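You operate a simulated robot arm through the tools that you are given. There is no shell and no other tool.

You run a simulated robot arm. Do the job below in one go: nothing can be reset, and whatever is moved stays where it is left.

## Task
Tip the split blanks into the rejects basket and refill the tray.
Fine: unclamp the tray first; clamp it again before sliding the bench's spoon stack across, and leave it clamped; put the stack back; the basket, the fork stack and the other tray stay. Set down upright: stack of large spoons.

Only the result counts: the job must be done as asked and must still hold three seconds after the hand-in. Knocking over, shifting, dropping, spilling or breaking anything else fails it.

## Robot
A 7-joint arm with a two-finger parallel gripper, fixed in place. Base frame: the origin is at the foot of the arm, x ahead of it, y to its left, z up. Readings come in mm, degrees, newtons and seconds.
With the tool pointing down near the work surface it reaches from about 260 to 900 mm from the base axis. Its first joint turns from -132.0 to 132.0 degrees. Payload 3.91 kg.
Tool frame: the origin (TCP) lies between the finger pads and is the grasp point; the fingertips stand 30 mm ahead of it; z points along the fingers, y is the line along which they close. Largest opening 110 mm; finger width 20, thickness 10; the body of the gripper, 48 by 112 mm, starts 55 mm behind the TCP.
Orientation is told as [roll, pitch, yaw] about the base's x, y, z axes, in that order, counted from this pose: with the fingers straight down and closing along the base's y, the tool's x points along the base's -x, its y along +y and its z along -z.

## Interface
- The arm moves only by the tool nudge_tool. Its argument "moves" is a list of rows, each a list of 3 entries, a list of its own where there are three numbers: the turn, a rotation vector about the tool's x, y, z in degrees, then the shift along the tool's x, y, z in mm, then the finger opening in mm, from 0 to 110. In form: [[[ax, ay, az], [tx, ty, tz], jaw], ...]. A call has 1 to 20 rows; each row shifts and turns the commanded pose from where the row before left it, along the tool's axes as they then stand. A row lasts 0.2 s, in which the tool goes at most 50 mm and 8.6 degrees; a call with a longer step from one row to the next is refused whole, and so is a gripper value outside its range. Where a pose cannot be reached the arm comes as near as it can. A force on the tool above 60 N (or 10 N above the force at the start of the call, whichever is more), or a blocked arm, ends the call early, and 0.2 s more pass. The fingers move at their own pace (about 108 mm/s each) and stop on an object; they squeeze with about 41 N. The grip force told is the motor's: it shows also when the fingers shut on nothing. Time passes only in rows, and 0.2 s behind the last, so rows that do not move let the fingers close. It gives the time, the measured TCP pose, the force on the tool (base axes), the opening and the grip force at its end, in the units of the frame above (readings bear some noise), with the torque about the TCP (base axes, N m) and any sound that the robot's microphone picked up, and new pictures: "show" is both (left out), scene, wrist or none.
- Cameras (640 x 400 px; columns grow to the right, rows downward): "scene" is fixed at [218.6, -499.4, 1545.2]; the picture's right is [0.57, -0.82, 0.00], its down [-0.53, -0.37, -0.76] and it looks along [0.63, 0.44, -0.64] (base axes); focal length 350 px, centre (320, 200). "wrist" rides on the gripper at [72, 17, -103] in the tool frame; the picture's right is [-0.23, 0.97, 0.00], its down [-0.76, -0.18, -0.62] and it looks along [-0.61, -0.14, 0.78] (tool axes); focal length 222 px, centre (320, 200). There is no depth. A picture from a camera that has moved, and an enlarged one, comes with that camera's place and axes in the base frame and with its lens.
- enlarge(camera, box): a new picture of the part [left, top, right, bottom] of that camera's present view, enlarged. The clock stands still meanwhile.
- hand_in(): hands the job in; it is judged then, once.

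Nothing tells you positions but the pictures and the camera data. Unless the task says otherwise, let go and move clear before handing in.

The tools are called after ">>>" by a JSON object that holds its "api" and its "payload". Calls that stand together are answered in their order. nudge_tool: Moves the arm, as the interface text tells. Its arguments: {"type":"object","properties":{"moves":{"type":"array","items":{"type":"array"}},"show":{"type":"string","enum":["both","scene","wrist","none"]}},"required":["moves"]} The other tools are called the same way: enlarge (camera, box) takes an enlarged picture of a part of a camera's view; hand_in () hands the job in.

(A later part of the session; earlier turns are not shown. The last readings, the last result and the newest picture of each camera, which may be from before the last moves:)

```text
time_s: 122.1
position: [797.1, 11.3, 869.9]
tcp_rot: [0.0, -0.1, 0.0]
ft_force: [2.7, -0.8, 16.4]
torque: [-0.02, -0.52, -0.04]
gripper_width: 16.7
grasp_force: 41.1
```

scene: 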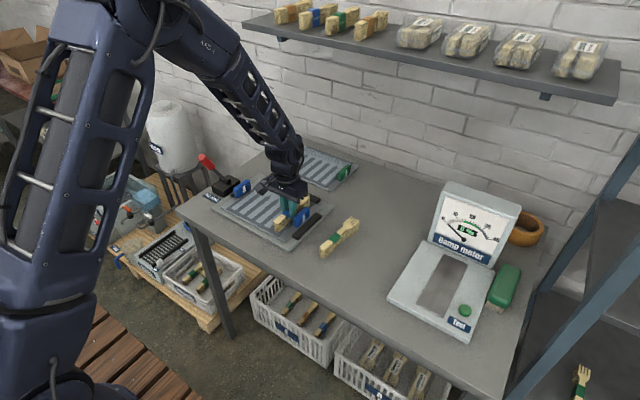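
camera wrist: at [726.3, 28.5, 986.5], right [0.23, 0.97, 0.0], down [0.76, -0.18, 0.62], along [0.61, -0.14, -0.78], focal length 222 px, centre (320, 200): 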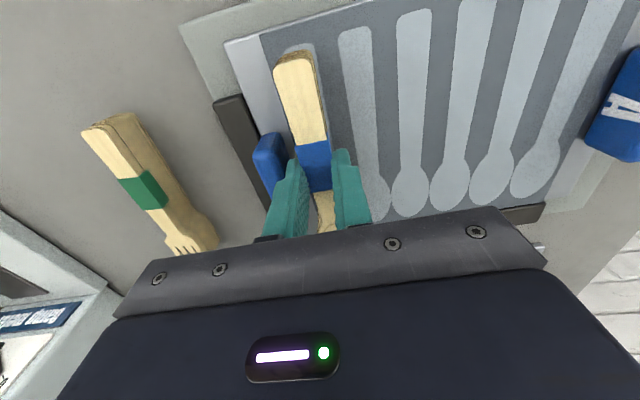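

>>> {"api": "nudge_tool", "payload": {"moves": [[[0, 0, 0], [0, 0, -0.6], 0], [[0, 0, 0], [0, 0, 0], 0]], "show": "wrist"}}

>>> {"api": "enlarge", "payload": {"camera": "wrist", "box": [220, 20, 480, 230]}}

>>> {"api": "enlarge", "payload": {"camera": "scene", "box": [265, 185, 325, 235]}}

```text
time_s: 122.7
position: [797.3, 10.6, 869.2]
tcp_rot: [0.0, 0.0, 0.0]
ft_force: [2.1, -0.9, 4.9]
torque: [-0.04, -0.17, -0.01]
gripper_width: 16.4
grasp_force: 41.0
camera wrist: at [726.4, 28.3, 973.3], right [0.23, 0.97, 0.0], down [0.76, -0.18, 0.62], along [0.61, -0.14, -0.78], focal length 222 px, centre (320, 200)
```

wrist: 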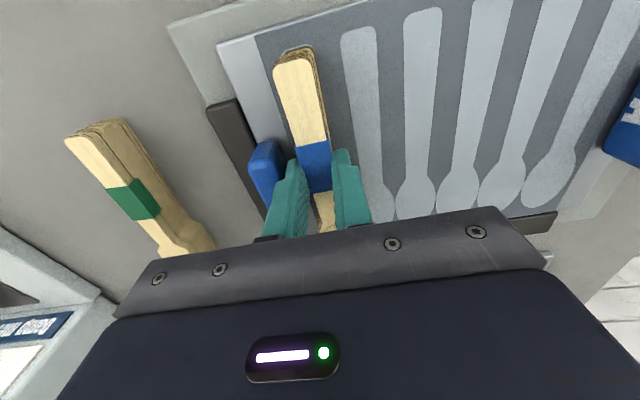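

```text
1.90 times, centred on (350, 125) of wrist
camera zoom: at [726.4, 28.3, 973.3], right [0.23, 0.97, 0.0], down [0.76, -0.18, 0.62], along [0.61, -0.14, -0.78], focal length 423 px, centre (263, 343)
```

zoom: 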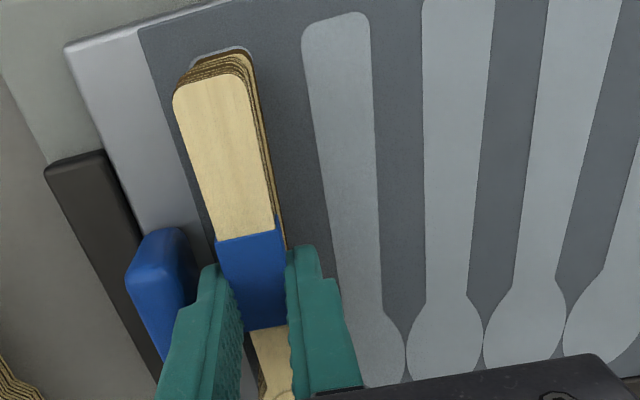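

```text
8.00 times, centred on (295, 210) of scene
camera zoom: at [218.6, -499.4, 1545.2], right [0.57, -0.82, 0.0], down [-0.53, -0.37, -0.76], along [0.63, 0.44, -0.64], focal length 2796 px, centre (520, 120)
```

zoom: 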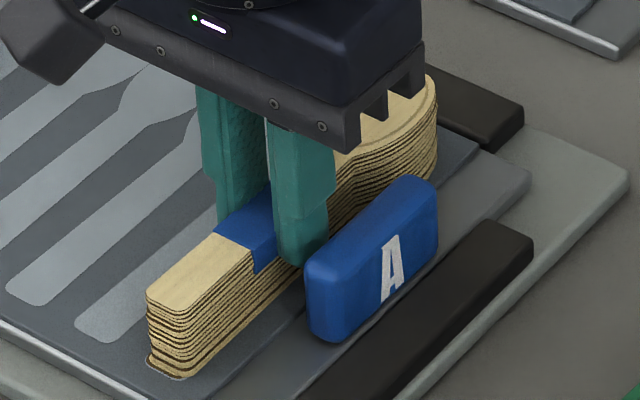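

Light contact now at about 5 N. I'll slide slowly in +y and check what happens at slots 1 and 2.

>>> {"api": "nudge_tool", "payload": {"moves": [[[0, 0, 0], [0, 4, 0], 0], [[0, 0, 0], [0, 6, 0], 0], [[0, 0, 0], [0, 6, 0], 0], [[0, 0, 0], [0, 6, 0], 0], [[0, 0, 0], [0, 6, 0], 0], [[0, 0, 0], [0, 6, 0], 0]], "show": "both"}}

>>> {"api": "enlarge", "payload": {"camera": "scene", "box": [265, 185, 325, 235]}}

>>> {"api": "enlarge", "payload": {"camera": "wrist", "box": [180, 20, 480, 230]}}

```text
time_s: 124.1
position: [797.0, 43.6, 869.1]
tcp_rot: [0.1, 0.0, -0.1]
ft_force: [-0.3, 0.1, -0.4]
torque: [0.01, 0.03, 0.01]
gripper_width: 16.4
grasp_force: 41.1
camera wrist: at [726.7, 61.8, 973.7], right [0.23, 0.97, 0.0], down [0.76, -0.18, 0.62], along [0.61, -0.14, -0.78], focal length 222 px, centre (320, 200)
```

scene: 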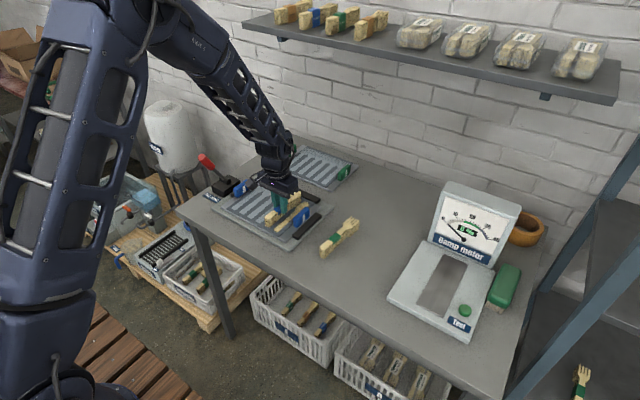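
wrist: 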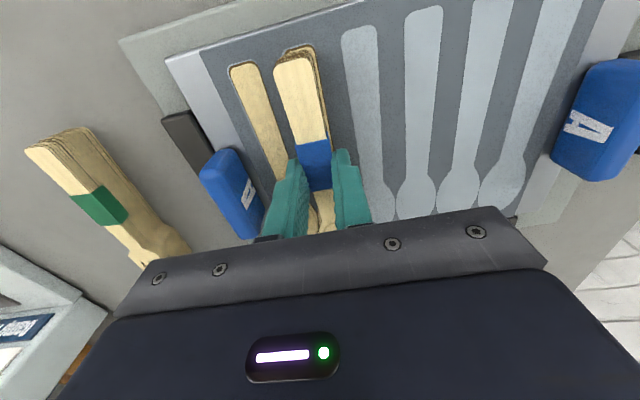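

```text
8.00 times, centred on (295, 210) of scene
camera zoom: at [218.6, -499.4, 1545.2], right [0.57, -0.82, 0.0], down [-0.53, -0.37, -0.76], along [0.63, 0.44, -0.64], focal length 2796 px, centre (520, 120)
```

zoom: 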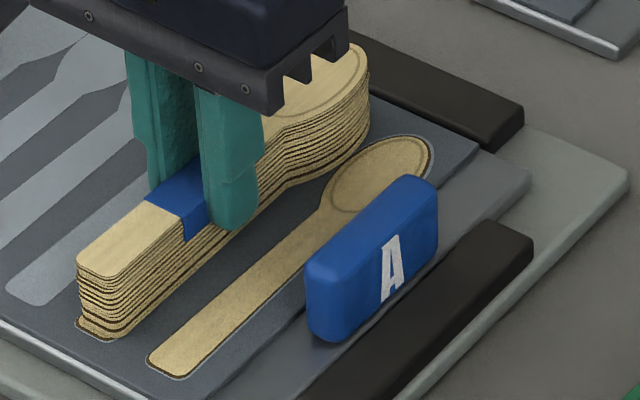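

```text
1.90 times, centred on (330, 125) of wrist
camera zoom: at [726.7, 61.8, 973.7], right [0.23, 0.97, 0.0], down [0.76, -0.18, 0.62], along [0.61, -0.14, -0.78], focal length 423 px, centre (301, 343)
```

zoom: 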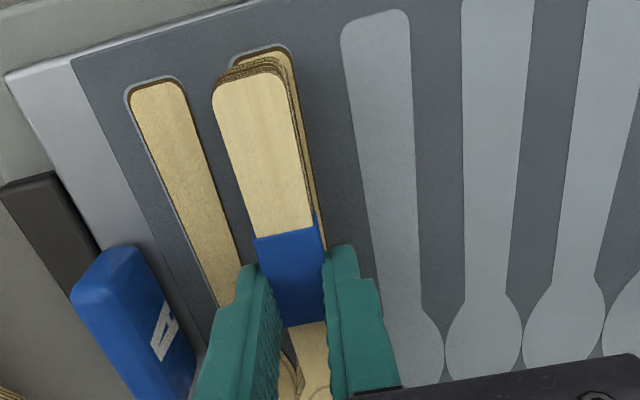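

It's dealing: slots 1 and 2 now hold fresh spoons. Contact force has dropped as the stack gets shorter, so I'll re-establish light contact and carry on.

>>> {"api": "nudge_tool", "payload": {"moves": [[[0, 0, 0], [0, 0, 1], 0], [[0, 0, 0], [0, 0, 0], 0]], "show": "none"}}

```text
time_s: 124.7
position: [797.7, 44.5, 869.9]
tcp_rot: [0.1, 0.0, 0.0]
ft_force: [-0.3, 0.1, 3.9]
torque: [0.03, 0.27, -0.01]
gripper_width: 16.7
grasp_force: 41.0
```

>>> {"api": "nudge_tool", "payload": {"moves": [[[0, 0, 0], [0, 6, 0], 0], [[0, 0, 0], [0, 6, 0], 0], [[0, 0, 0], [0, 6, 0], 0], [[0, 0, 0], [0, 6, 0], 0], [[0, 0, 0], [0, 6, 0], 0], [[0, 0, 0], [0, 5, 0], 0]], "show": "both"}}

>>> {"api": "enlarge", "payload": {"camera": "scene", "box": [255, 175, 325, 235]}}

```text
time_s: 126.1
position: [796.8, 78.6, 870.2]
tcp_rot: [0.1, 0.0, 0.1]
ft_force: [-1.4, -3.1, 9.6]
torque: [-0.04, -0.28, -0.07]
gripper_width: 16.6
grasp_force: 40.7
camera wrist: at [725.8, 96.9, 973.1], right [0.23, 0.97, 0.0], down [0.76, -0.18, 0.62], along [0.61, -0.14, -0.78], focal length 222 px, centre (320, 200)
```

scene: 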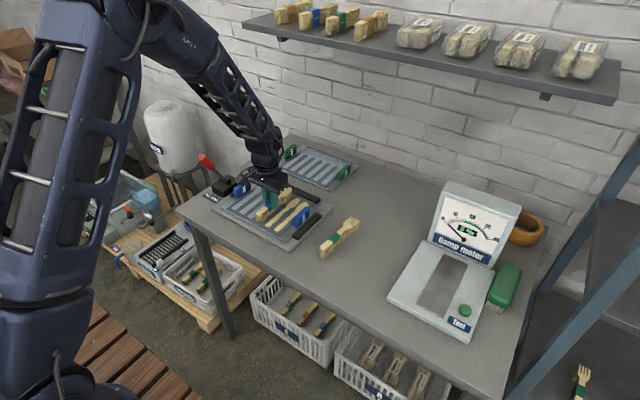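
wrist: 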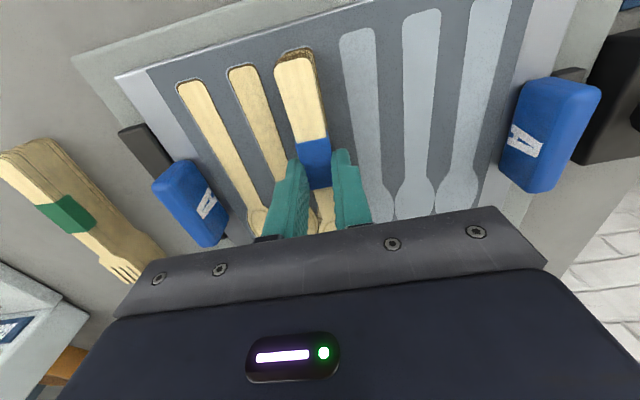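

```text
6.67 times, centred on (290, 205) of scene
camera zoom: at [218.6, -499.4, 1545.2], right [0.57, -0.82, 0.0], down [-0.53, -0.37, -0.76], along [0.63, 0.44, -0.64], focal length 2330 px, centre (520, 167)
```

zoom: 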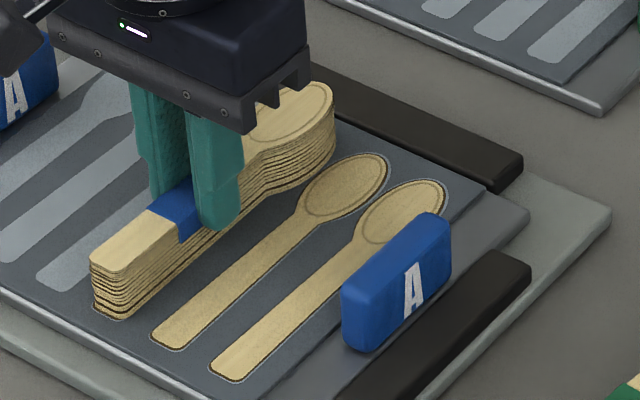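

Working well. On to slots 4 and 5.

>>> {"api": "nudge_tool", "payload": {"moves": [[[0, 0, 0], [0, 6, 0], 0], [[0, 0, 0], [0, 6, 0], 0], [[0, 0, 0], [0, 6, 0], 0], [[0, 0, 0], [0, 6, 0], 0], [[0, 0, 0], [0, 6, 0], 0], [[0, 0, 0], [0, 4, 0], 0]], "show": "both"}}

>>> {"api": "enlarge", "payload": {"camera": "scene", "box": [245, 170, 325, 235]}}

```text
time_s: 127.5
position: [797.8, 114.1, 869.7]
tcp_rot: [0.0, -0.1, 0.0]
ft_force: [-0.4, -0.3, -0.9]
torque: [0.0, -0.02, -0.01]
gripper_width: 16.6
grasp_force: 40.9
camera wrist: at [726.4, 131.5, 973.2], right [0.23, 0.97, 0.0], down [0.76, -0.18, 0.62], along [0.61, -0.14, -0.78], focal length 222 px, centre (320, 200)
```

scene: 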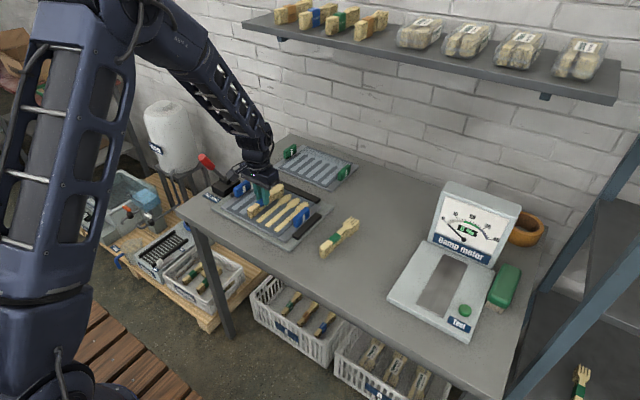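
wrist: 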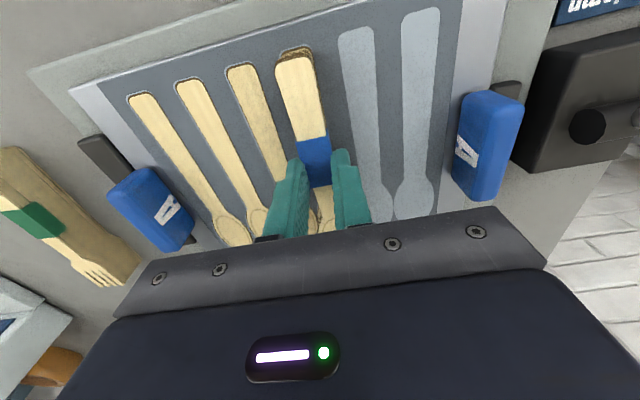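

```text
6.15 times, centred on (285, 202) of scene
camera zoom: at [218.6, -499.4, 1545.2], right [0.57, -0.82, 0.0], down [-0.53, -0.37, -0.76], along [0.63, 0.44, -0.64], focal length 2151 px, centre (535, 185)
```

zoom: 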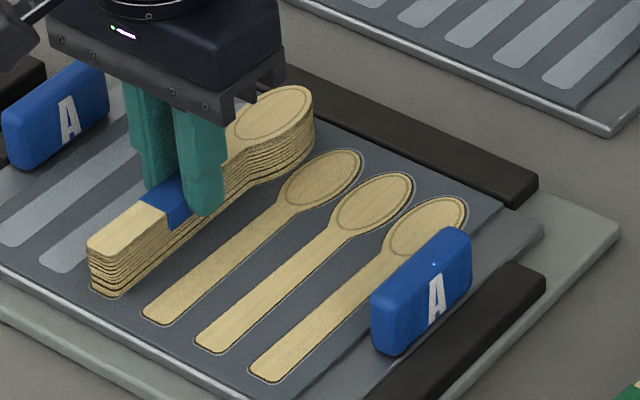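

>>> {"api": "nudge_tool", "payload": {"moves": [[[0, 0, 0], [0, 0, 1], 0], [[0, 0, 0], [0, 0, 0], 0]], "show": "none"}}

```text
time_s: 128.1
position: [797.1, 113.9, 869.8]
tcp_rot: [0.1, -0.1, 0.0]
ft_force: [-3.3, 1.7, 9.6]
torque: [0.02, 0.31, -0.01]
gripper_width: 16.4
grasp_force: 40.9
```

>>> {"api": "nudge_tool", "payload": {"moves": [[[0, 0, 0], [0, 6, 0], 0], [[0, 0, 0], [0, 6, 0], 0], [[0, 0, 0], [0, 6, 0], 0], [[0, 0, 0], [0, 6, 0], 0], [[0, 0, 0], [0, 6, 0], 0], [[0, 0, 0], [0, 4, 0], 0]], "show": "both"}}

>>> {"api": "enlarge", "payload": {"camera": "scene", "box": [235, 165, 325, 235]}}

>>> {"api": "enlarge", "payload": {"camera": "wrist", "box": [220, 40, 480, 240]}}

```text
time_s: 129.5
position: [798.0, 145.8, 870.1]
tcp_rot: [0.1, 0.0, -0.1]
ft_force: [1.4, -11.7, 34.3]
torque: [-0.38, -0.07, -0.03]
gripper_width: 16.3
grasp_force: 41.1
camera wrist: at [726.8, 164.3, 972.6], right [0.23, 0.97, 0.0], down [0.76, -0.18, 0.62], along [0.61, -0.14, -0.78], focal length 222 px, centre (320, 200)
```

scene: 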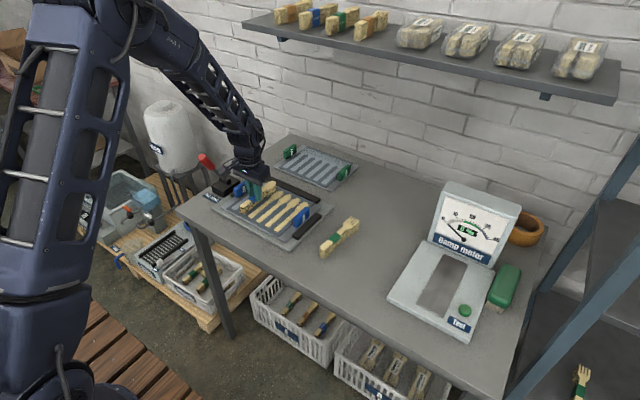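
wrist: 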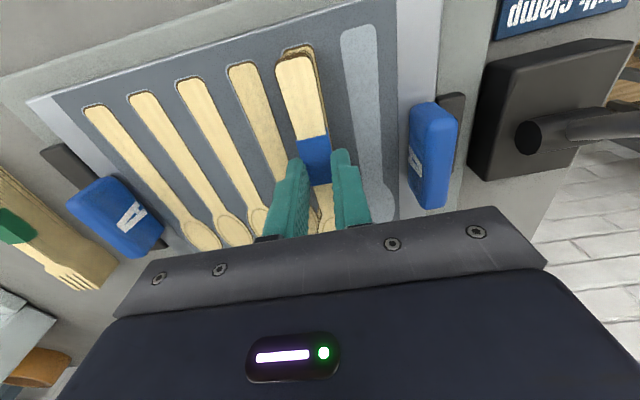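

```text
5.71 times, centred on (280, 200) of scene
camera zoom: at [218.6, -499.4, 1545.2], right [0.57, -0.82, 0.0], down [-0.53, -0.37, -0.76], along [0.63, 0.44, -0.64], focal length 1997 px, centre (549, 200)
```

zoom: 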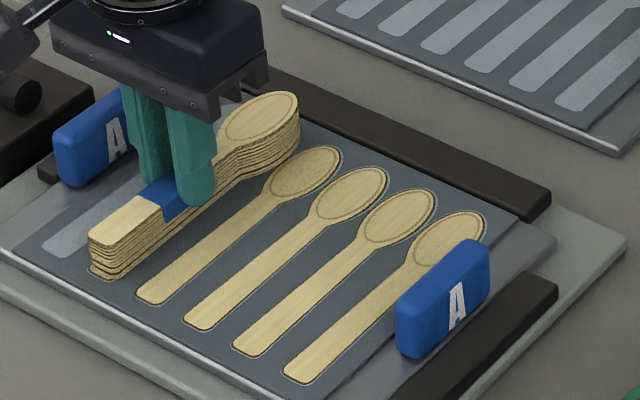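

```text
2.00 times, centred on (350, 140) of wrist
camera zoom: at [726.8, 164.3, 972.6], right [0.23, 0.97, 0.0], down [0.76, -0.18, 0.62], along [0.61, -0.14, -0.78], focal length 444 px, centre (260, 320)
```

zoom: 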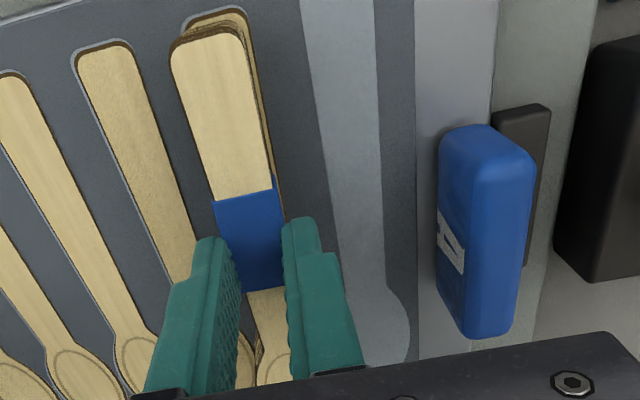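

Five spoons dealt. Contact force has risen, so I'll ease up slightly before moving to slot 6.

>>> {"api": "nudge_tool", "payload": {"moves": [[[0, 0, 0], [0, 0, -1.2], 0], [[0, 0, 0], [0, 0, 0], 0]], "show": "none"}}

```text
time_s: 130.1
position: [797.7, 148.3, 868.4]
tcp_rot: [0.1, 0.0, -0.1]
ft_force: [4.7, -5.1, 17.8]
torque: [-0.12, -0.47, -0.11]
gripper_width: 16.2
grasp_force: 41.4
```

>>> {"api": "nudge_tool", "payload": {"moves": [[[0, 0, 0], [0, 0, -0.7], 0], [[0, 0, 0], [0, 0, 0], 0]], "show": "none"}}

```text
time_s: 130.7
position: [796.6, 148.2, 869.8]
tcp_rot: [0.0, 0.0, 0.1]
ft_force: [1.1, 1.6, 4.6]
torque: [0.07, -0.29, 0.01]
gripper_width: 16.1
grasp_force: 40.9
```

>>> {"api": "nudge_tool", "payload": {"moves": [[[0, 0, 0], [0, 5, 0], 0], [[0, 0, 0], [0, 5, 0], 0], [[0, 0, 0], [0, 5, 0], 0], [[0, 0, 0], [0, 5, 0], 0], [[0, 0, 0], [0, 5, 0], 0], [[0, 0, 0], [0, 4, 0], 0], [[0, 0, 0], [0, 3, 0], 0]], "show": "both"}}

>>> {"api": "enlarge", "payload": {"camera": "scene", "box": [225, 160, 325, 235]}}

>>> {"api": "enlarge", "payload": {"camera": "wrist", "box": [220, 40, 480, 240]}}

```text
time_s: 132.3
position: [798.6, 179.6, 869.5]
tcp_rot: [0.0, 0.1, 0.0]
ft_force: [-0.1, -0.4, -1.5]
torque: [-0.01, -0.03, 0.03]
gripper_width: 16.0
grasp_force: 41.1
camera wrist: at [727.0, 197.0, 973.4], right [0.23, 0.97, 0.0], down [0.76, -0.18, 0.62], along [0.61, -0.14, -0.78], focal length 222 px, centre (320, 200)
```

scene: 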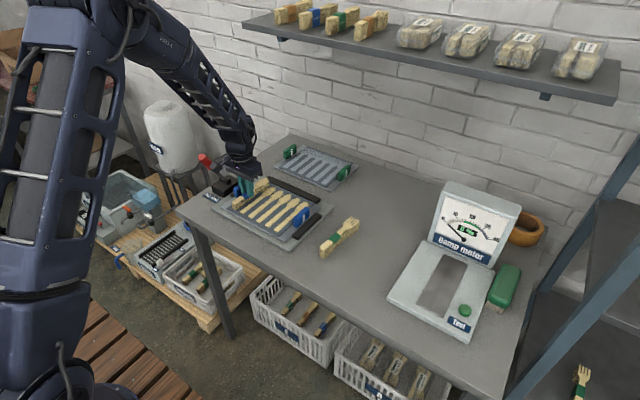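
wrist: 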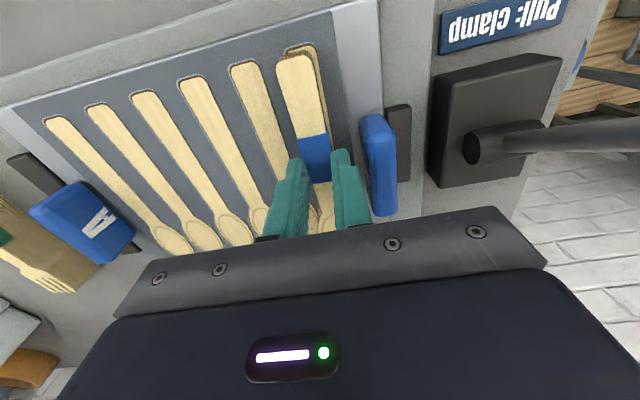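

```text
5.33 times, centred on (275, 198) of scene
camera zoom: at [218.6, -499.4, 1545.2], right [0.57, -0.82, 0.0], down [-0.53, -0.37, -0.76], along [0.63, 0.44, -0.64], focal length 1864 px, centre (560, 213)
```

zoom: 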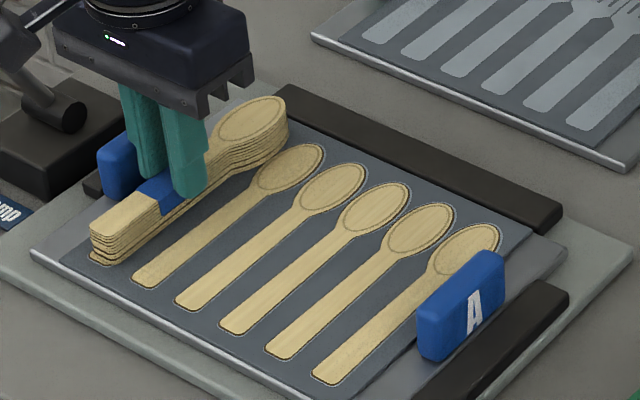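

```text
2.00 times, centred on (350, 140) of wrist
camera zoom: at [727.0, 197.0, 973.4], right [0.23, 0.97, 0.0], down [0.76, -0.18, 0.62], along [0.61, -0.14, -0.78], focal length 444 px, centre (260, 320)
```

zoom: 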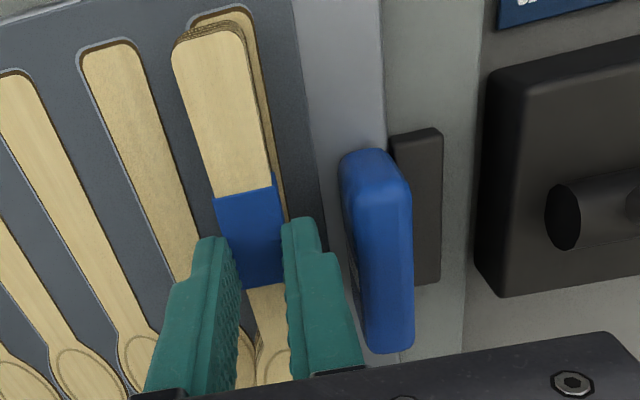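

All six slots appear filled. I'll lift the remaining stack gently straight up and verify.

>>> {"api": "nudge_tool", "payload": {"moves": [[[0, 0, 0], [0, 0, -1], 0], [[0, 0, 0], [0, 0, -2], 0], [[0, 0, 0], [0, 0, -3], 0], [[0, 0, 0], [0, 0, -4], 0], [[0, 0, 0], [0, 0, -6], 0], [[0, 0, 0], [0, 0, -8], 0], [[0, 0, 0], [0, 0, -10], 0], [[0, 0, 0], [0, 0, -10], 0], [[0, 0, 0], [0, 0, -12], 0], [[0, 0, 0], [0, 0, -12], 0], [[0, 0, 0], [0, 0, -12], 0], [[0, 0, 0], [0, 0, -8], 0], [[0, 0, 0], [0, 0, -4], 0], [[0, 0, 0], [0, 0, 0], 0]], "show": "both"}}

>>> {"api": "enlarge", "payload": {"camera": "scene", "box": [215, 140, 335, 240]}}

>>> {"api": "enlarge", "payload": {"camera": "wrist", "box": [80, 30, 420, 250]}}

```text
time_s: 135.3
position: [798.2, 179.5, 962.0]
tcp_rot: [0.0, 0.0, 0.1]
ft_force: [-0.7, -0.2, 0.1]
torque: [-0.01, 0.03, -0.01]
gripper_width: 16.2
grasp_force: 40.8
camera wrist: at [726.8, 196.8, 1065.8], right [0.23, 0.97, 0.0], down [0.76, -0.18, 0.62], along [0.61, -0.14, -0.78], focal length 222 px, centre (320, 200)
```

scene: 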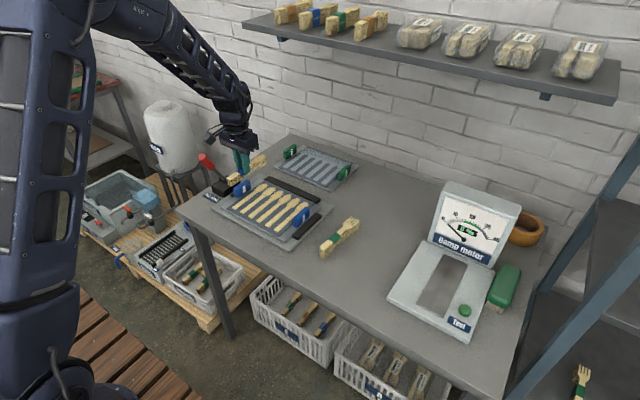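
wrist: 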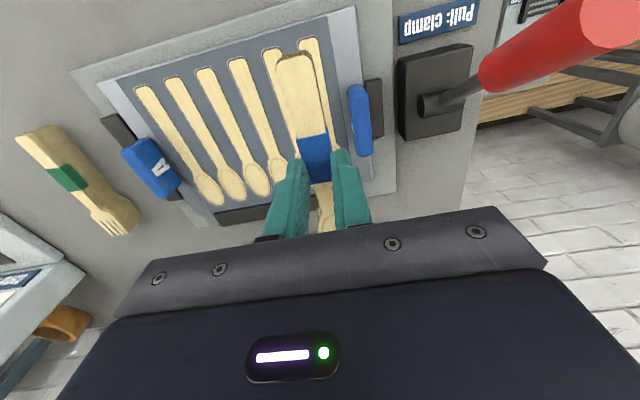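

```text
4.00 times, centred on (275, 190) of scene
camera zoom: at [218.6, -499.4, 1545.2], right [0.57, -0.82, 0.0], down [-0.53, -0.37, -0.76], along [0.63, 0.44, -0.64], focal length 1398 px, centre (500, 240)
```

zoom: 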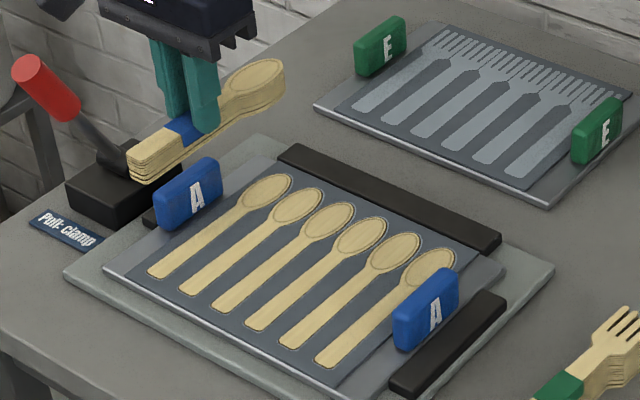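

```text
1.82 times, centred on (250, 140) of wrist
camera zoom: at [726.8, 196.8, 1065.8], right [0.23, 0.97, 0.0], down [0.76, -0.18, 0.62], along [0.61, -0.14, -0.78], focal length 404 px, centre (447, 309)
```

zoom: 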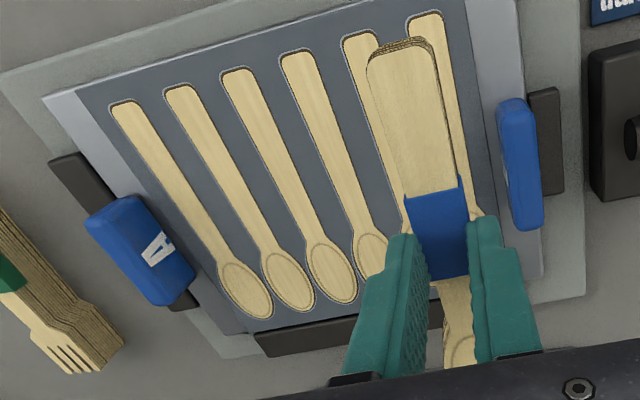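

All six slots hold sound spoons and the clamp is untouched. I'll take the remaining stack back to its original spot: about (796, -285.6), yaw -4.2°.

>>> {"api": "nudge_tool", "payload": {"moves": [[[0, 0, 0], [0.7, -10, 0], 0], [[0, 0, 0], [0, -20, 0], 0], [[0, 0, 0], [0, -30, 0], 0], [[0, 0, 0], [0, -30, 0], 0], [[0, 0, 0], [0, -30, 0], 0], [[0, 0, 0], [0, -30, 0], 0], [[0, 0, 0], [0, -30, 0], 0], [[0, 0, 0], [0, -30, 0], 0], [[0, 0, 0], [0, -30, 0], 0], [[0, 0, 0], [0, -30, 0], 0], [[0, 0, 0], [0, -30, 0], 0], [[0, 0, 0], [0, -30, 0], 0], [[0, 0, 0], [0, -30, 0], 0], [[0, 0, 0], [0, -30, 0], 0], [[0, 0, 0], [0, -30, 0], 0], [[0, 0, 0], [0, -30, 0], 0], [[0, 0, 0], [0, -10, 0], 0], [[0, 0, 2.1], [0, -5.1, 0], 0], [[0, 0, 2.1], [0, 0, 0], 0], [[0, 0, 0], [0, 0, 0], 0]], "show": "both"}}

>>> {"api": "enlarge", "payload": {"camera": "scene", "box": [320, 170, 430, 270]}}

>>> {"api": "enlarge", "payload": {"camera": "wrist", "box": [220, 30, 420, 240]}}

```text
time_s: 139.5
position: [795.7, -286.8, 961.8]
tcp_rot: [-0.1, 0.0, -4.2]
ft_force: [-0.8, -0.4, -0.4]
torque: [0.03, 0.03, 0.03]
gripper_width: 16.2
grasp_force: 41.5
camera wrist: at [726.9, -263.8, 1065.5], right [0.3, 0.95, 0.0], down [0.75, -0.23, 0.62], along [0.59, -0.19, -0.78], focal length 222 px, centre (320, 200)
```

scene: 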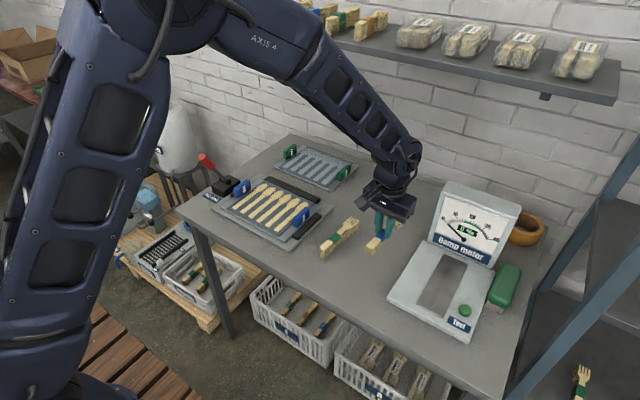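
wrist: 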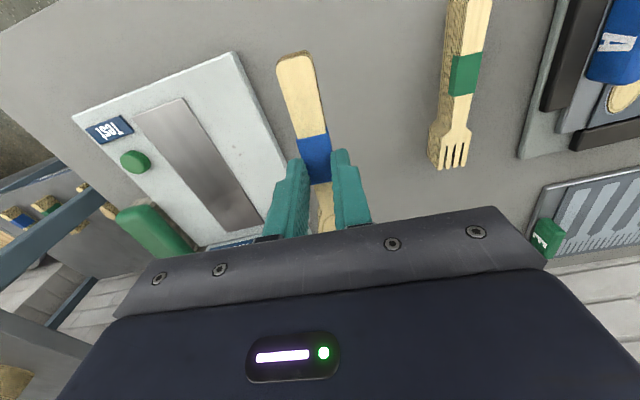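

```text
4.00 times, centred on (375, 220) of scene
camera zoom: at [218.6, -499.4, 1545.2], right [0.57, -0.82, 0.0], down [-0.53, -0.37, -0.76], along [0.63, 0.44, -0.64], focal length 1398 px, centre (100, 120)
```

zoom: 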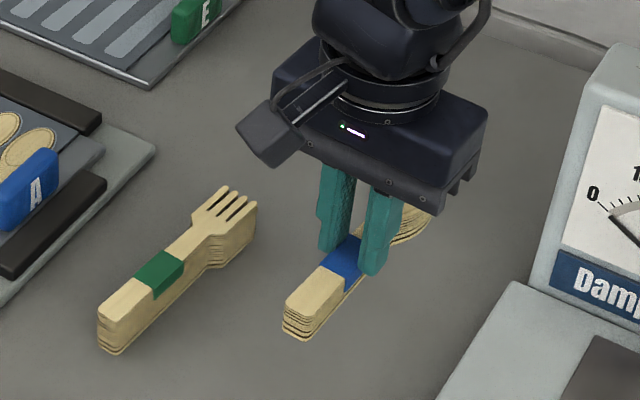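

```text
1.90 times, centred on (320, 135) of wrist
camera zoom: at [726.9, -263.8, 1065.5], right [0.3, 0.95, 0.0], down [0.75, -0.23, 0.62], along [0.59, -0.19, -0.78], focal length 423 px, centre (320, 324)
```

zoom: 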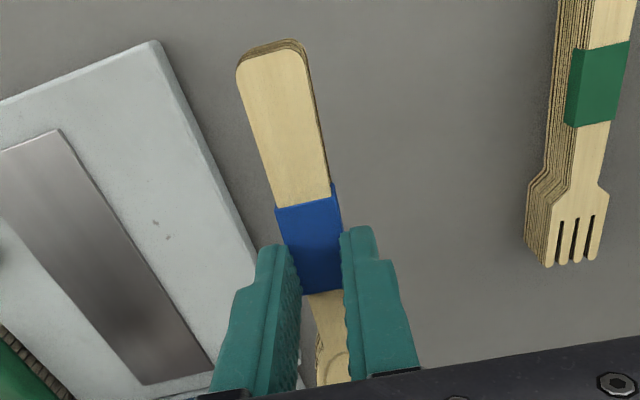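

Now lowering to just above the bench.

>>> {"api": "nudge_tool", "payload": {"moves": [[[0, 0, 0], [0, 0, 10], 0], [[0, 0, 0], [0, 0, 20], 0], [[0, 0, 0], [0, 0, 25], 0], [[0, 0, 0], [0, 0, 22], 0], [[0, 0, 0], [0, 0, 13], 0], [[0, 0, 0], [0, 0, 6], 0], [[0, 0, 0], [0, 0, 3], 0], [[0, 0, 0], [0, 0, 0], 0]], "show": "both"}}

>>> {"api": "enlarge", "payload": {"camera": "scene", "box": [330, 200, 430, 290]}}

```text
time_s: 141.3
position: [796.6, -286.6, 863.2]
tcp_rot: [0.0, 0.0, -4.3]
ft_force: [0.1, 0.4, 0.6]
torque: [-0.01, -0.01, 0.01]
gripper_width: 16.3
grasp_force: 40.4
camera wrist: at [727.2, -263.6, 966.4], right [0.3, 0.95, 0.0], down [0.75, -0.23, 0.62], along [0.59, -0.19, -0.78], focal length 222 px, centre (320, 200)
```

scene: 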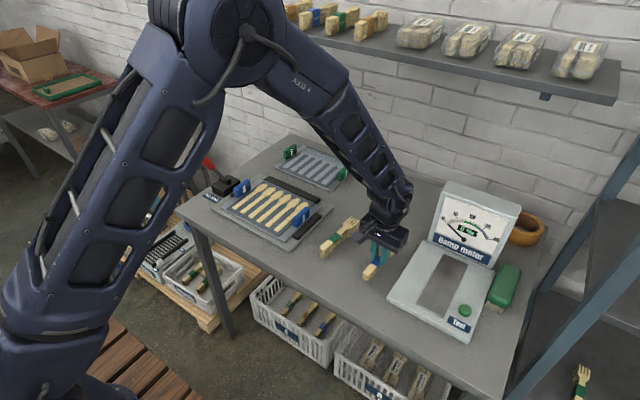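
wrist: 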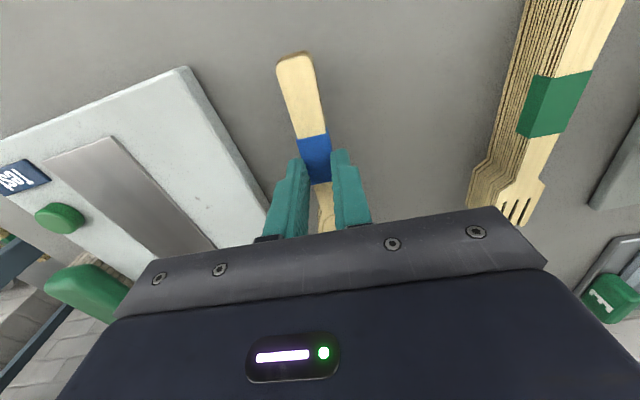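

```text
4.44 times, centred on (380, 245) of scene
camera zoom: at [218.6, -499.4, 1545.2], right [0.57, -0.82, 0.0], down [-0.53, -0.37, -0.76], along [0.63, 0.44, -0.64], focal length 1553 px, centre (53, 0)
```

zoom: 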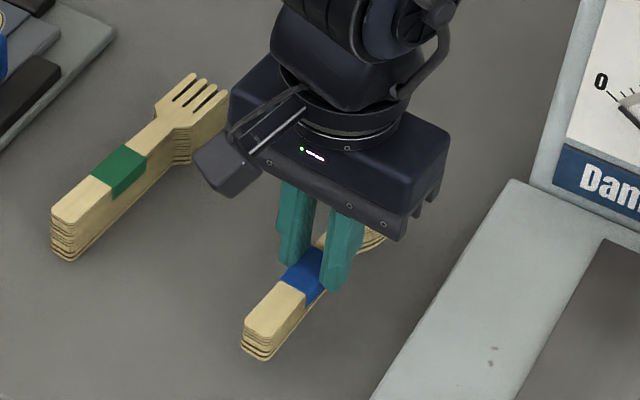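

>>> {"api": "nudge_tool", "payload": {"moves": [[[0, 0, 0], [0, 0, 2], 0], [[0, 0, 0], [0, 0, 2], 0], [[0, 0, 0], [0, 0, 0], 0]], "show": "none"}}

```text
time_s: 142.1
position: [796.0, -285.4, 859.2]
tcp_rot: [0.0, 0.0, -4.2]
ft_force: [0.0, 0.7, -0.2]
torque: [-0.01, -0.03, 0.0]
gripper_width: 16.5
grasp_force: 41.0
```

>>> {"api": "nudge_tool", "payload": {"moves": [[[0, 0, 0], [0, 0, 1.5], 0], [[0, 0, 0], [0, 0, 1.5], 0], [[0, 0, 0], [0, 0, 0], 0]], "show": "none"}}

```text
time_s: 142.9
position: [795.9, -285.1, 856.8]
tcp_rot: [0.0, 0.0, -4.2]
ft_force: [0.0, -0.2, -0.4]
torque: [0.01, 0.01, -0.02]
gripper_width: 16.3
grasp_force: 40.8
```

>>> {"api": "nudge_tool", "payload": {"moves": [[[0, 0, 0], [0, 0, 1.5], 0], [[0, 0, 0], [0, 0, 0], 0]], "show": "none"}}

```text
time_s: 143.5
position: [796.0, -286.2, 855.2]
tcp_rot: [0.0, -0.1, -4.3]
ft_force: [0.1, -0.5, 0.6]
torque: [0.0, 0.02, 0.03]
gripper_width: 16.3
grasp_force: 41.1
```

>>> {"api": "nudge_tool", "payload": {"moves": [[[0, 0, 0], [0, 0, 1.5], 0], [[0, 0, 0], [0, 0, 0], 0]], "show": "none"}}

```text
time_s: 144.1
position: [797.6, -285.8, 852.6]
tcp_rot: [0.1, 0.0, -4.2]
ft_force: [-0.5, -0.1, -0.3]
torque: [0.01, -0.01, 0.0]
gripper_width: 16.2
grasp_force: 40.5
```

>>> {"api": "nudge_tool", "payload": {"moves": [[[0, 0, 0], [0, 0, 1], 0], [[0, 0, 0], [0, 0, 0], 0]], "show": "scene"}}

>>> {"api": "enlarge", "payload": {"camera": "scene", "box": [350, 220, 410, 280]}}

```text
time_s: 144.7
position: [796.2, -285.5, 851.9]
tcp_rot: [0.1, 0.1, -4.2]
ft_force: [0.0, 0.2, 0.0]
torque: [-0.01, 0.0, 0.01]
gripper_width: 16.5
grasp_force: 41.1
```

scene: 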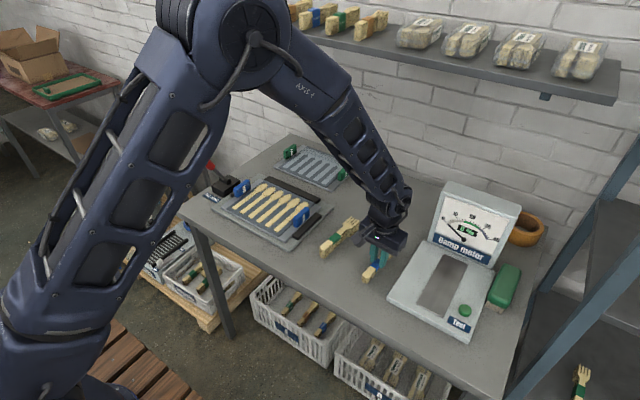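

```text
6.67 times, centred on (380, 250) of scene
camera zoom: at [218.6, -499.4, 1545.2], right [0.57, -0.82, 0.0], down [-0.53, -0.37, -0.76], along [0.63, 0.44, -0.64], focal length 2330 px, centre (-80, -133)
```

zoom: 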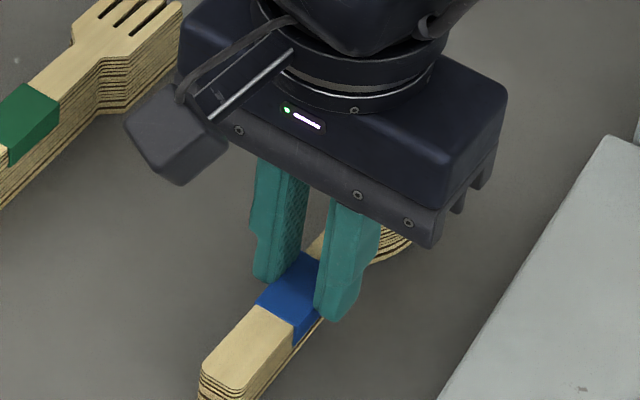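

>>> {"api": "nudge_tool", "payload": {"moves": [[[0, 0, 0], [0, 0, 1], 0], [[0, 0, 0], [0, 0, 0], 0]], "show": "none"}}

>>> {"api": "enlarge", "payload": {"camera": "scene", "box": [350, 240, 410, 290]}}

```text
time_s: 145.3
position: [796.6, -286.6, 851.5]
tcp_rot: [0.0, 0.1, -4.3]
ft_force: [-0.2, -0.3, 0.4]
torque: [-0.03, 0.0, -0.02]
gripper_width: 16.3
grasp_force: 40.8
```

```text
8.00 times, centred on (380, 265) of scene
camera zoom: at [218.6, -499.4, 1545.2], right [0.57, -0.82, 0.0], down [-0.53, -0.37, -0.76], along [0.63, 0.44, -0.64], focal length 2796 px, centre (-160, -320)
```

zoom: 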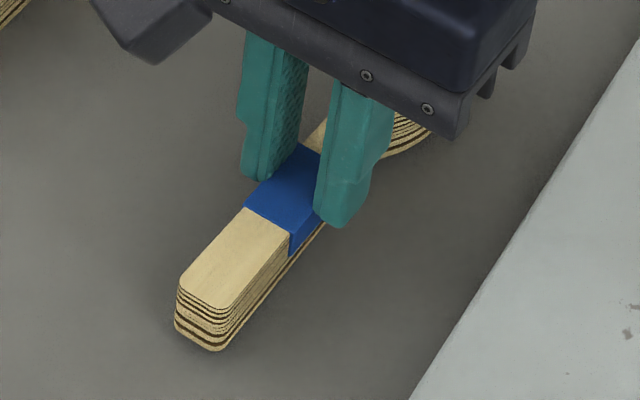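

>>> {"api": "nudge_tool", "payload": {"moves": [[[0, 0, 0], [0, 0, 1], 0], [[0, 0, 0], [0, 0, 0], 0]], "show": "none"}}

```text
time_s: 145.9
position: [797.8, -286.2, 850.5]
tcp_rot: [0.1, 0.0, -4.2]
ft_force: [0.0, 0.0, -0.8]
torque: [0.01, 0.0, 0.0]
gripper_width: 16.3
grasp_force: 40.8
```

>>> {"api": "nudge_tool", "payload": {"moves": [[[0, 0, 0], [0, 0, 1], 0], [[0, 0, 0], [0, 0, 0], 0]], "show": "none"}}

```text
time_s: 146.5
position: [796.3, -284.5, 849.2]
tcp_rot: [0.0, 0.0, -4.2]
ft_force: [-0.1, 0.4, -0.7]
torque: [0.0, -0.01, -0.01]
gripper_width: 16.2
grasp_force: 40.7
```

>>> {"api": "nudge_tool", "payload": {"moves": [[[0, 0, 0], [0, 0, 1], 0], [[0, 0, 0], [0, 0, 0], 0]], "show": "none"}}

```text
time_s: 147.1
position: [796.1, -284.2, 848.0]
tcp_rot: [0.0, -0.1, -4.3]
ft_force: [-0.3, -0.2, -0.3]
torque: [-0.02, 0.02, 0.01]
gripper_width: 16.3
grasp_force: 40.5
```

>>> {"api": "enlarge", "payload": {"camera": "scene", "box": [350, 240, 410, 290]}}

>>> {"api": "nudge_tool", "payload": {"moves": [[[0, 0, 0], [0, 0, 1], 0], [[0, 0, 0], [0, 0, 0], 0]], "show": "none"}}

```text
8.00 times, centred on (380, 265) of scene
camera zoom: at [218.6, -499.4, 1545.2], right [0.57, -0.82, 0.0], down [-0.53, -0.37, -0.76], along [0.63, 0.44, -0.64], focal length 2796 px, centre (-160, -320)
```

zoom: 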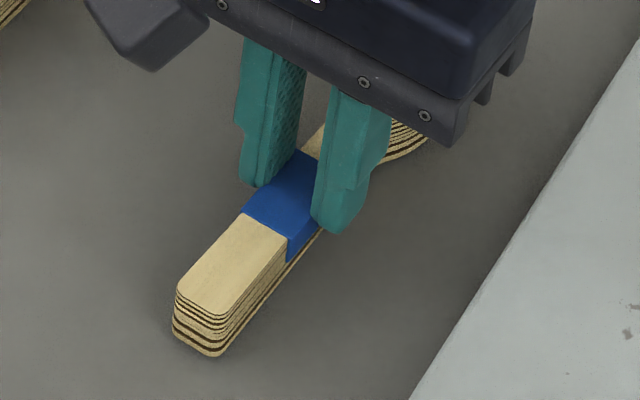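

```text
time_s: 147.7
position: [796.0, -285.7, 846.9]
tcp_rot: [0.0, 0.0, -4.2]
ft_force: [-0.6, -0.1, -0.2]
torque: [0.01, 0.01, 0.02]
gripper_width: 16.4
grasp_force: 41.3
```

>>> {"api": "nudge_tool", "payload": {"moves": [[[0, 0, 0], [0, 0, 1], 0], [[0, 0, 0], [0, 0, 0], 0]], "show": "none"}}

```text
time_s: 148.3
position: [798.0, -286.1, 844.4]
tcp_rot: [0.0, 0.0, -4.2]
ft_force: [0.0, 0.3, -0.4]
torque: [0.02, 0.01, 0.03]
gripper_width: 16.3
grasp_force: 40.6
```

>>> {"api": "nudge_tool", "payload": {"moves": [[[0, 0, 0], [0, 0, 0.8], 0], [[0, 0, 0], [0, 0, 0], 0]], "show": "none"}}

>>> {"api": "enlarge", "payload": {"camera": "scene", "box": [350, 240, 410, 290]}}

```text
time_s: 148.9
position: [796.9, -285.7, 845.9]
tcp_rot: [0.0, 0.0, -4.2]
ft_force: [-0.2, 1.0, 5.1]
torque: [0.05, 0.3, -0.01]
gripper_width: 16.5
grasp_force: 41.3
```

```text
8.00 times, centred on (380, 265) of scene
camera zoom: at [218.6, -499.4, 1545.2], right [0.57, -0.82, 0.0], down [-0.53, -0.37, -0.76], along [0.63, 0.44, -0.64], focal length 2796 px, centre (-160, -320)
```

zoom: 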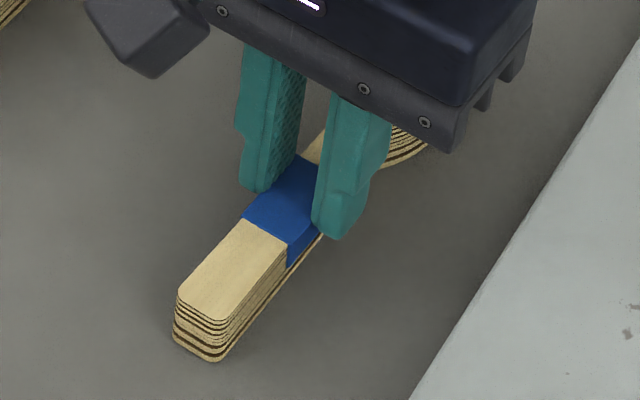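

Contact: 5 N, with the handle end touching first. I'll press a touch more to seat it flat.

>>> {"api": "nudge_tool", "payload": {"moves": [[[0, 0, 0], [0, 0, 0.7], 0], [[0, 0, 0], [0, 0, 0], 0]], "show": "none"}}

```text
time_s: 149.5
position: [795.8, -285.7, 845.5]
tcp_rot: [-0.1, 0.0, -4.2]
ft_force: [-4.9, -0.4, 15.4]
torque: [-0.01, 0.26, 0.03]
gripper_width: 16.5
grasp_force: 40.8
```

Nearly flat now. I'll ease the preload and open.

>>> {"api": "nudge_tool", "payload": {"moves": [[[0, 0, 0], [0, 0, -0.5], 0], [[0, 0, 0], [0, 0, 0], 20], [[0, 0, 0], [0, 0, 0], 26], [[0, 0, 0], [0, 0, 0], 36], [[0, 0, 0], [0, 0, 0], 36]], "show": "both"}}

>>> {"api": "enlarge", "payload": {"camera": "scene", "box": [350, 230, 410, 290]}}

>>> {"api": "enlarge", "payload": {"camera": "wrist", "box": [250, 40, 390, 240]}}

```text
time_s: 150.7
position: [796.6, -285.9, 844.8]
tcp_rot: [0.1, 0.0, -4.2]
ft_force: [0.5, 0.3, 0.3]
torque: [0.01, -0.02, 0.01]
gripper_width: 36.0
grasp_force: 0.1
camera wrist: at [727.3, -262.9, 948.5], right [0.3, 0.95, 0.0], down [0.75, -0.23, 0.62], along [0.59, -0.19, -0.78], focal length 222 px, centre (320, 200)
```

scene: 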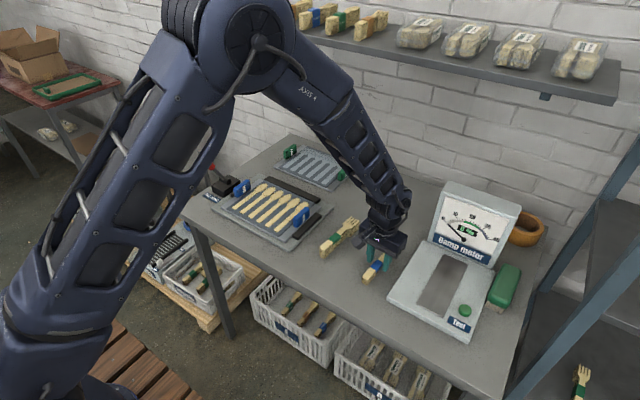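
wrist: 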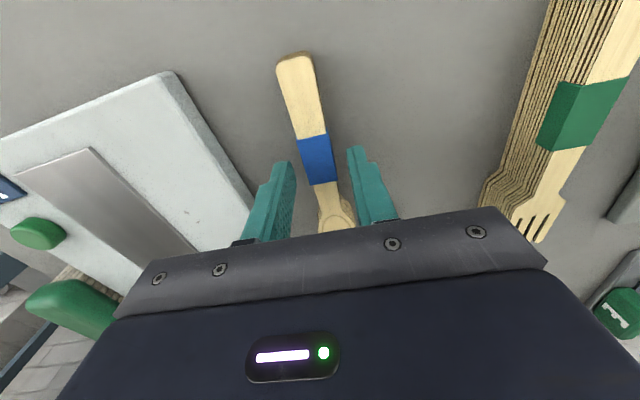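

```text
6.67 times, centred on (380, 260) of scene
camera zoom: at [218.6, -499.4, 1545.2], right [0.57, -0.82, 0.0], down [-0.53, -0.37, -0.76], along [0.63, 0.44, -0.64], focal length 2330 px, centre (-80, -200)
```

zoom: 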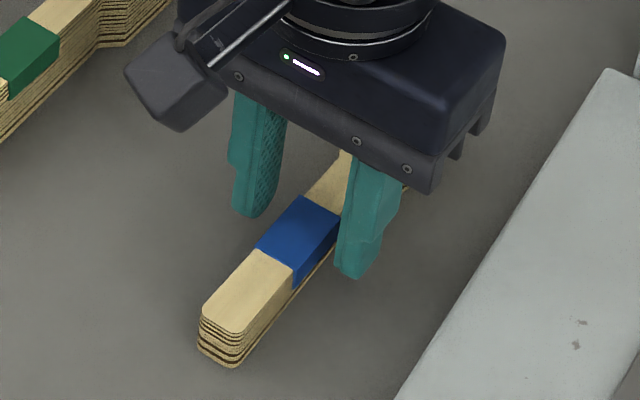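

```text
2.00 times, centred on (320, 140) of wrist
camera zoom: at [727.3, -262.9, 948.5], right [0.3, 0.95, 0.0], down [0.75, -0.23, 0.62], along [0.59, -0.19, -0.78], focal length 444 px, centre (320, 320)
```

zoom: 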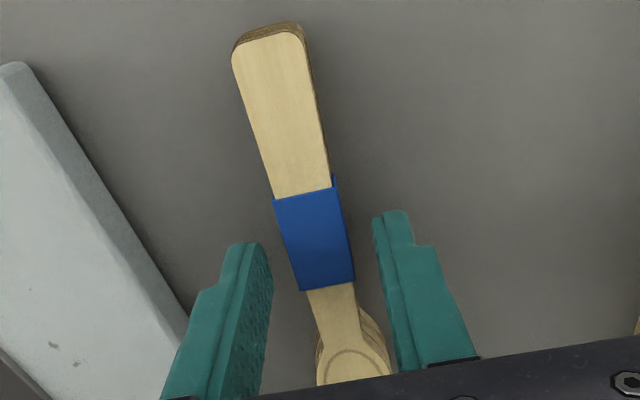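

The stack stands upright where it was originally, within about 1 mm. I'll rise clear and do a full check.

>>> {"api": "nudge_tool", "payload": {"moves": [[[0, 0, 0], [0, 0, -5], 36], [[0, 0, 0], [0, 0, -10], 36], [[0, 0, 0], [0, 0, -20], 36], [[0, 0, 0], [0, 0, -30], 50], [[0, 0, 0], [0, 0, -40], 50], [[0, 0, -2.1], [0, 0, -40], 50], [[0, 0, -2.1], [0, 0, -25], 50], [[0, 0, 0], [40, 0, 0], 50], [[0, 0, 0], [45, 0, 0], 50], [[0, 0, 0], [45, 0, 0], 50], [[0, 0, 0], [45, 0, 0], 50], [[0, 0, 0], [0, 0, 0], 50]], "show": "both"}}

>>> {"api": "enlarge", "payload": {"camera": "scene", "box": [300, 190, 430, 300]}}

>>> {"api": "enlarge", "payload": {"camera": "scene", "box": [180, 130, 350, 260]}}

>>> {"api": "enlarge", "payload": {"camera": "scene", "box": [130, 220, 260, 330]}}

```text
time_s: 153.3
position: [620.8, -286.5, 1015.5]
tcp_rot: [0.1, 0.0, 0.1]
ft_force: [0.2, 0.3, -0.6]
torque: [0.0, 0.0, 0.01]
gripper_width: 50.1
grasp_force: 0.1
camera wrist: at [550.3, -268.2, 1118.2], right [0.23, 0.97, 0.0], down [0.76, -0.18, 0.62], along [0.61, -0.14, -0.78], focal length 222 px, centre (320, 200)
```

scene: 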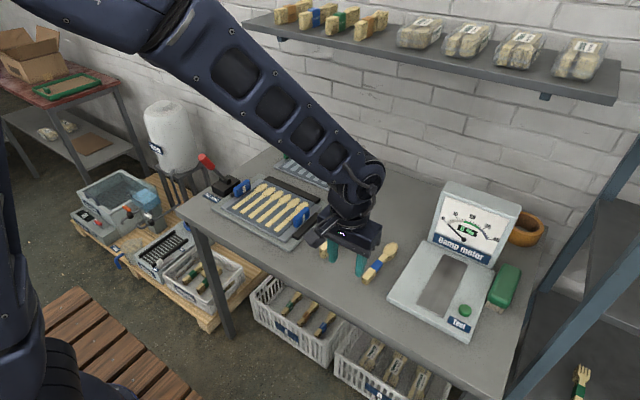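
wrist: 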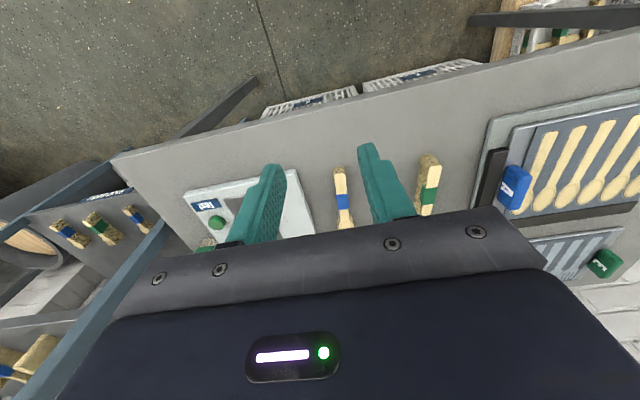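

```text
3.64 times, centred on (365, 245) of scene
camera zoom: at [218.6, -499.4, 1545.2], right [0.57, -0.82, 0.0], down [-0.53, -0.37, -0.76], along [0.63, 0.44, -0.64], focal length 1271 px, centre (156, 36)
```

zoom: 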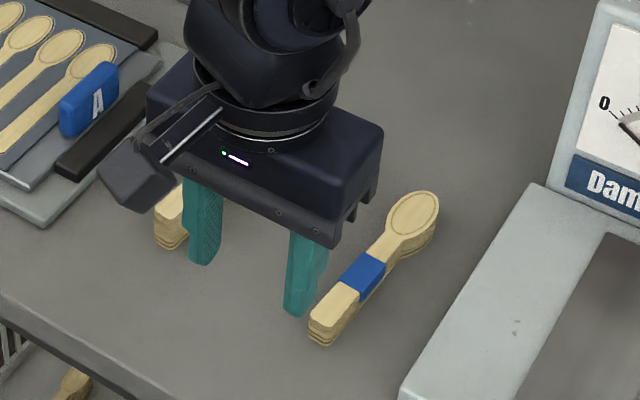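

```text
3.08 times, centred on (265, 195) of scene
camera zoom: at [218.6, -499.4, 1545.2], right [0.57, -0.82, 0.0], down [-0.53, -0.37, -0.76], along [0.63, 0.44, -0.64], focal length 1075 px, centre (489, 215)
```

zoom: 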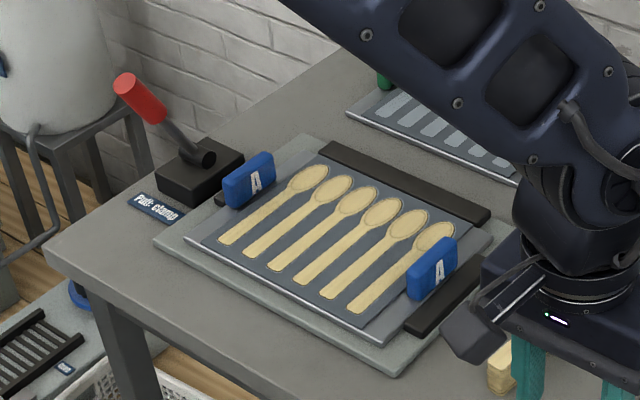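

```text
3.64 times, centred on (195, 275) of scene
camera zoom: at [218.6, -499.4, 1545.2], right [0.57, -0.82, 0.0], down [-0.53, -0.37, -0.76], along [0.63, 0.44, -0.64], focal length 1271 px, centre (774, -73)
```

zoom: 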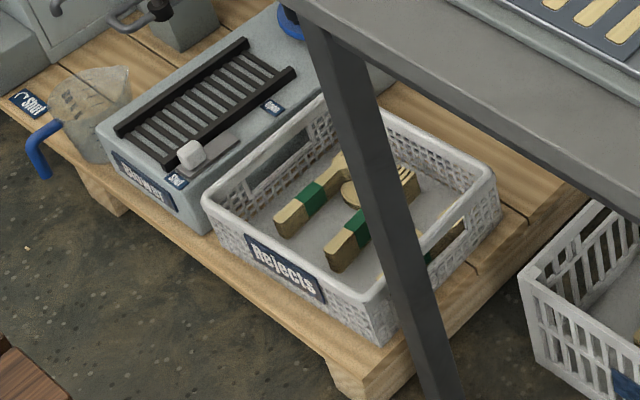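

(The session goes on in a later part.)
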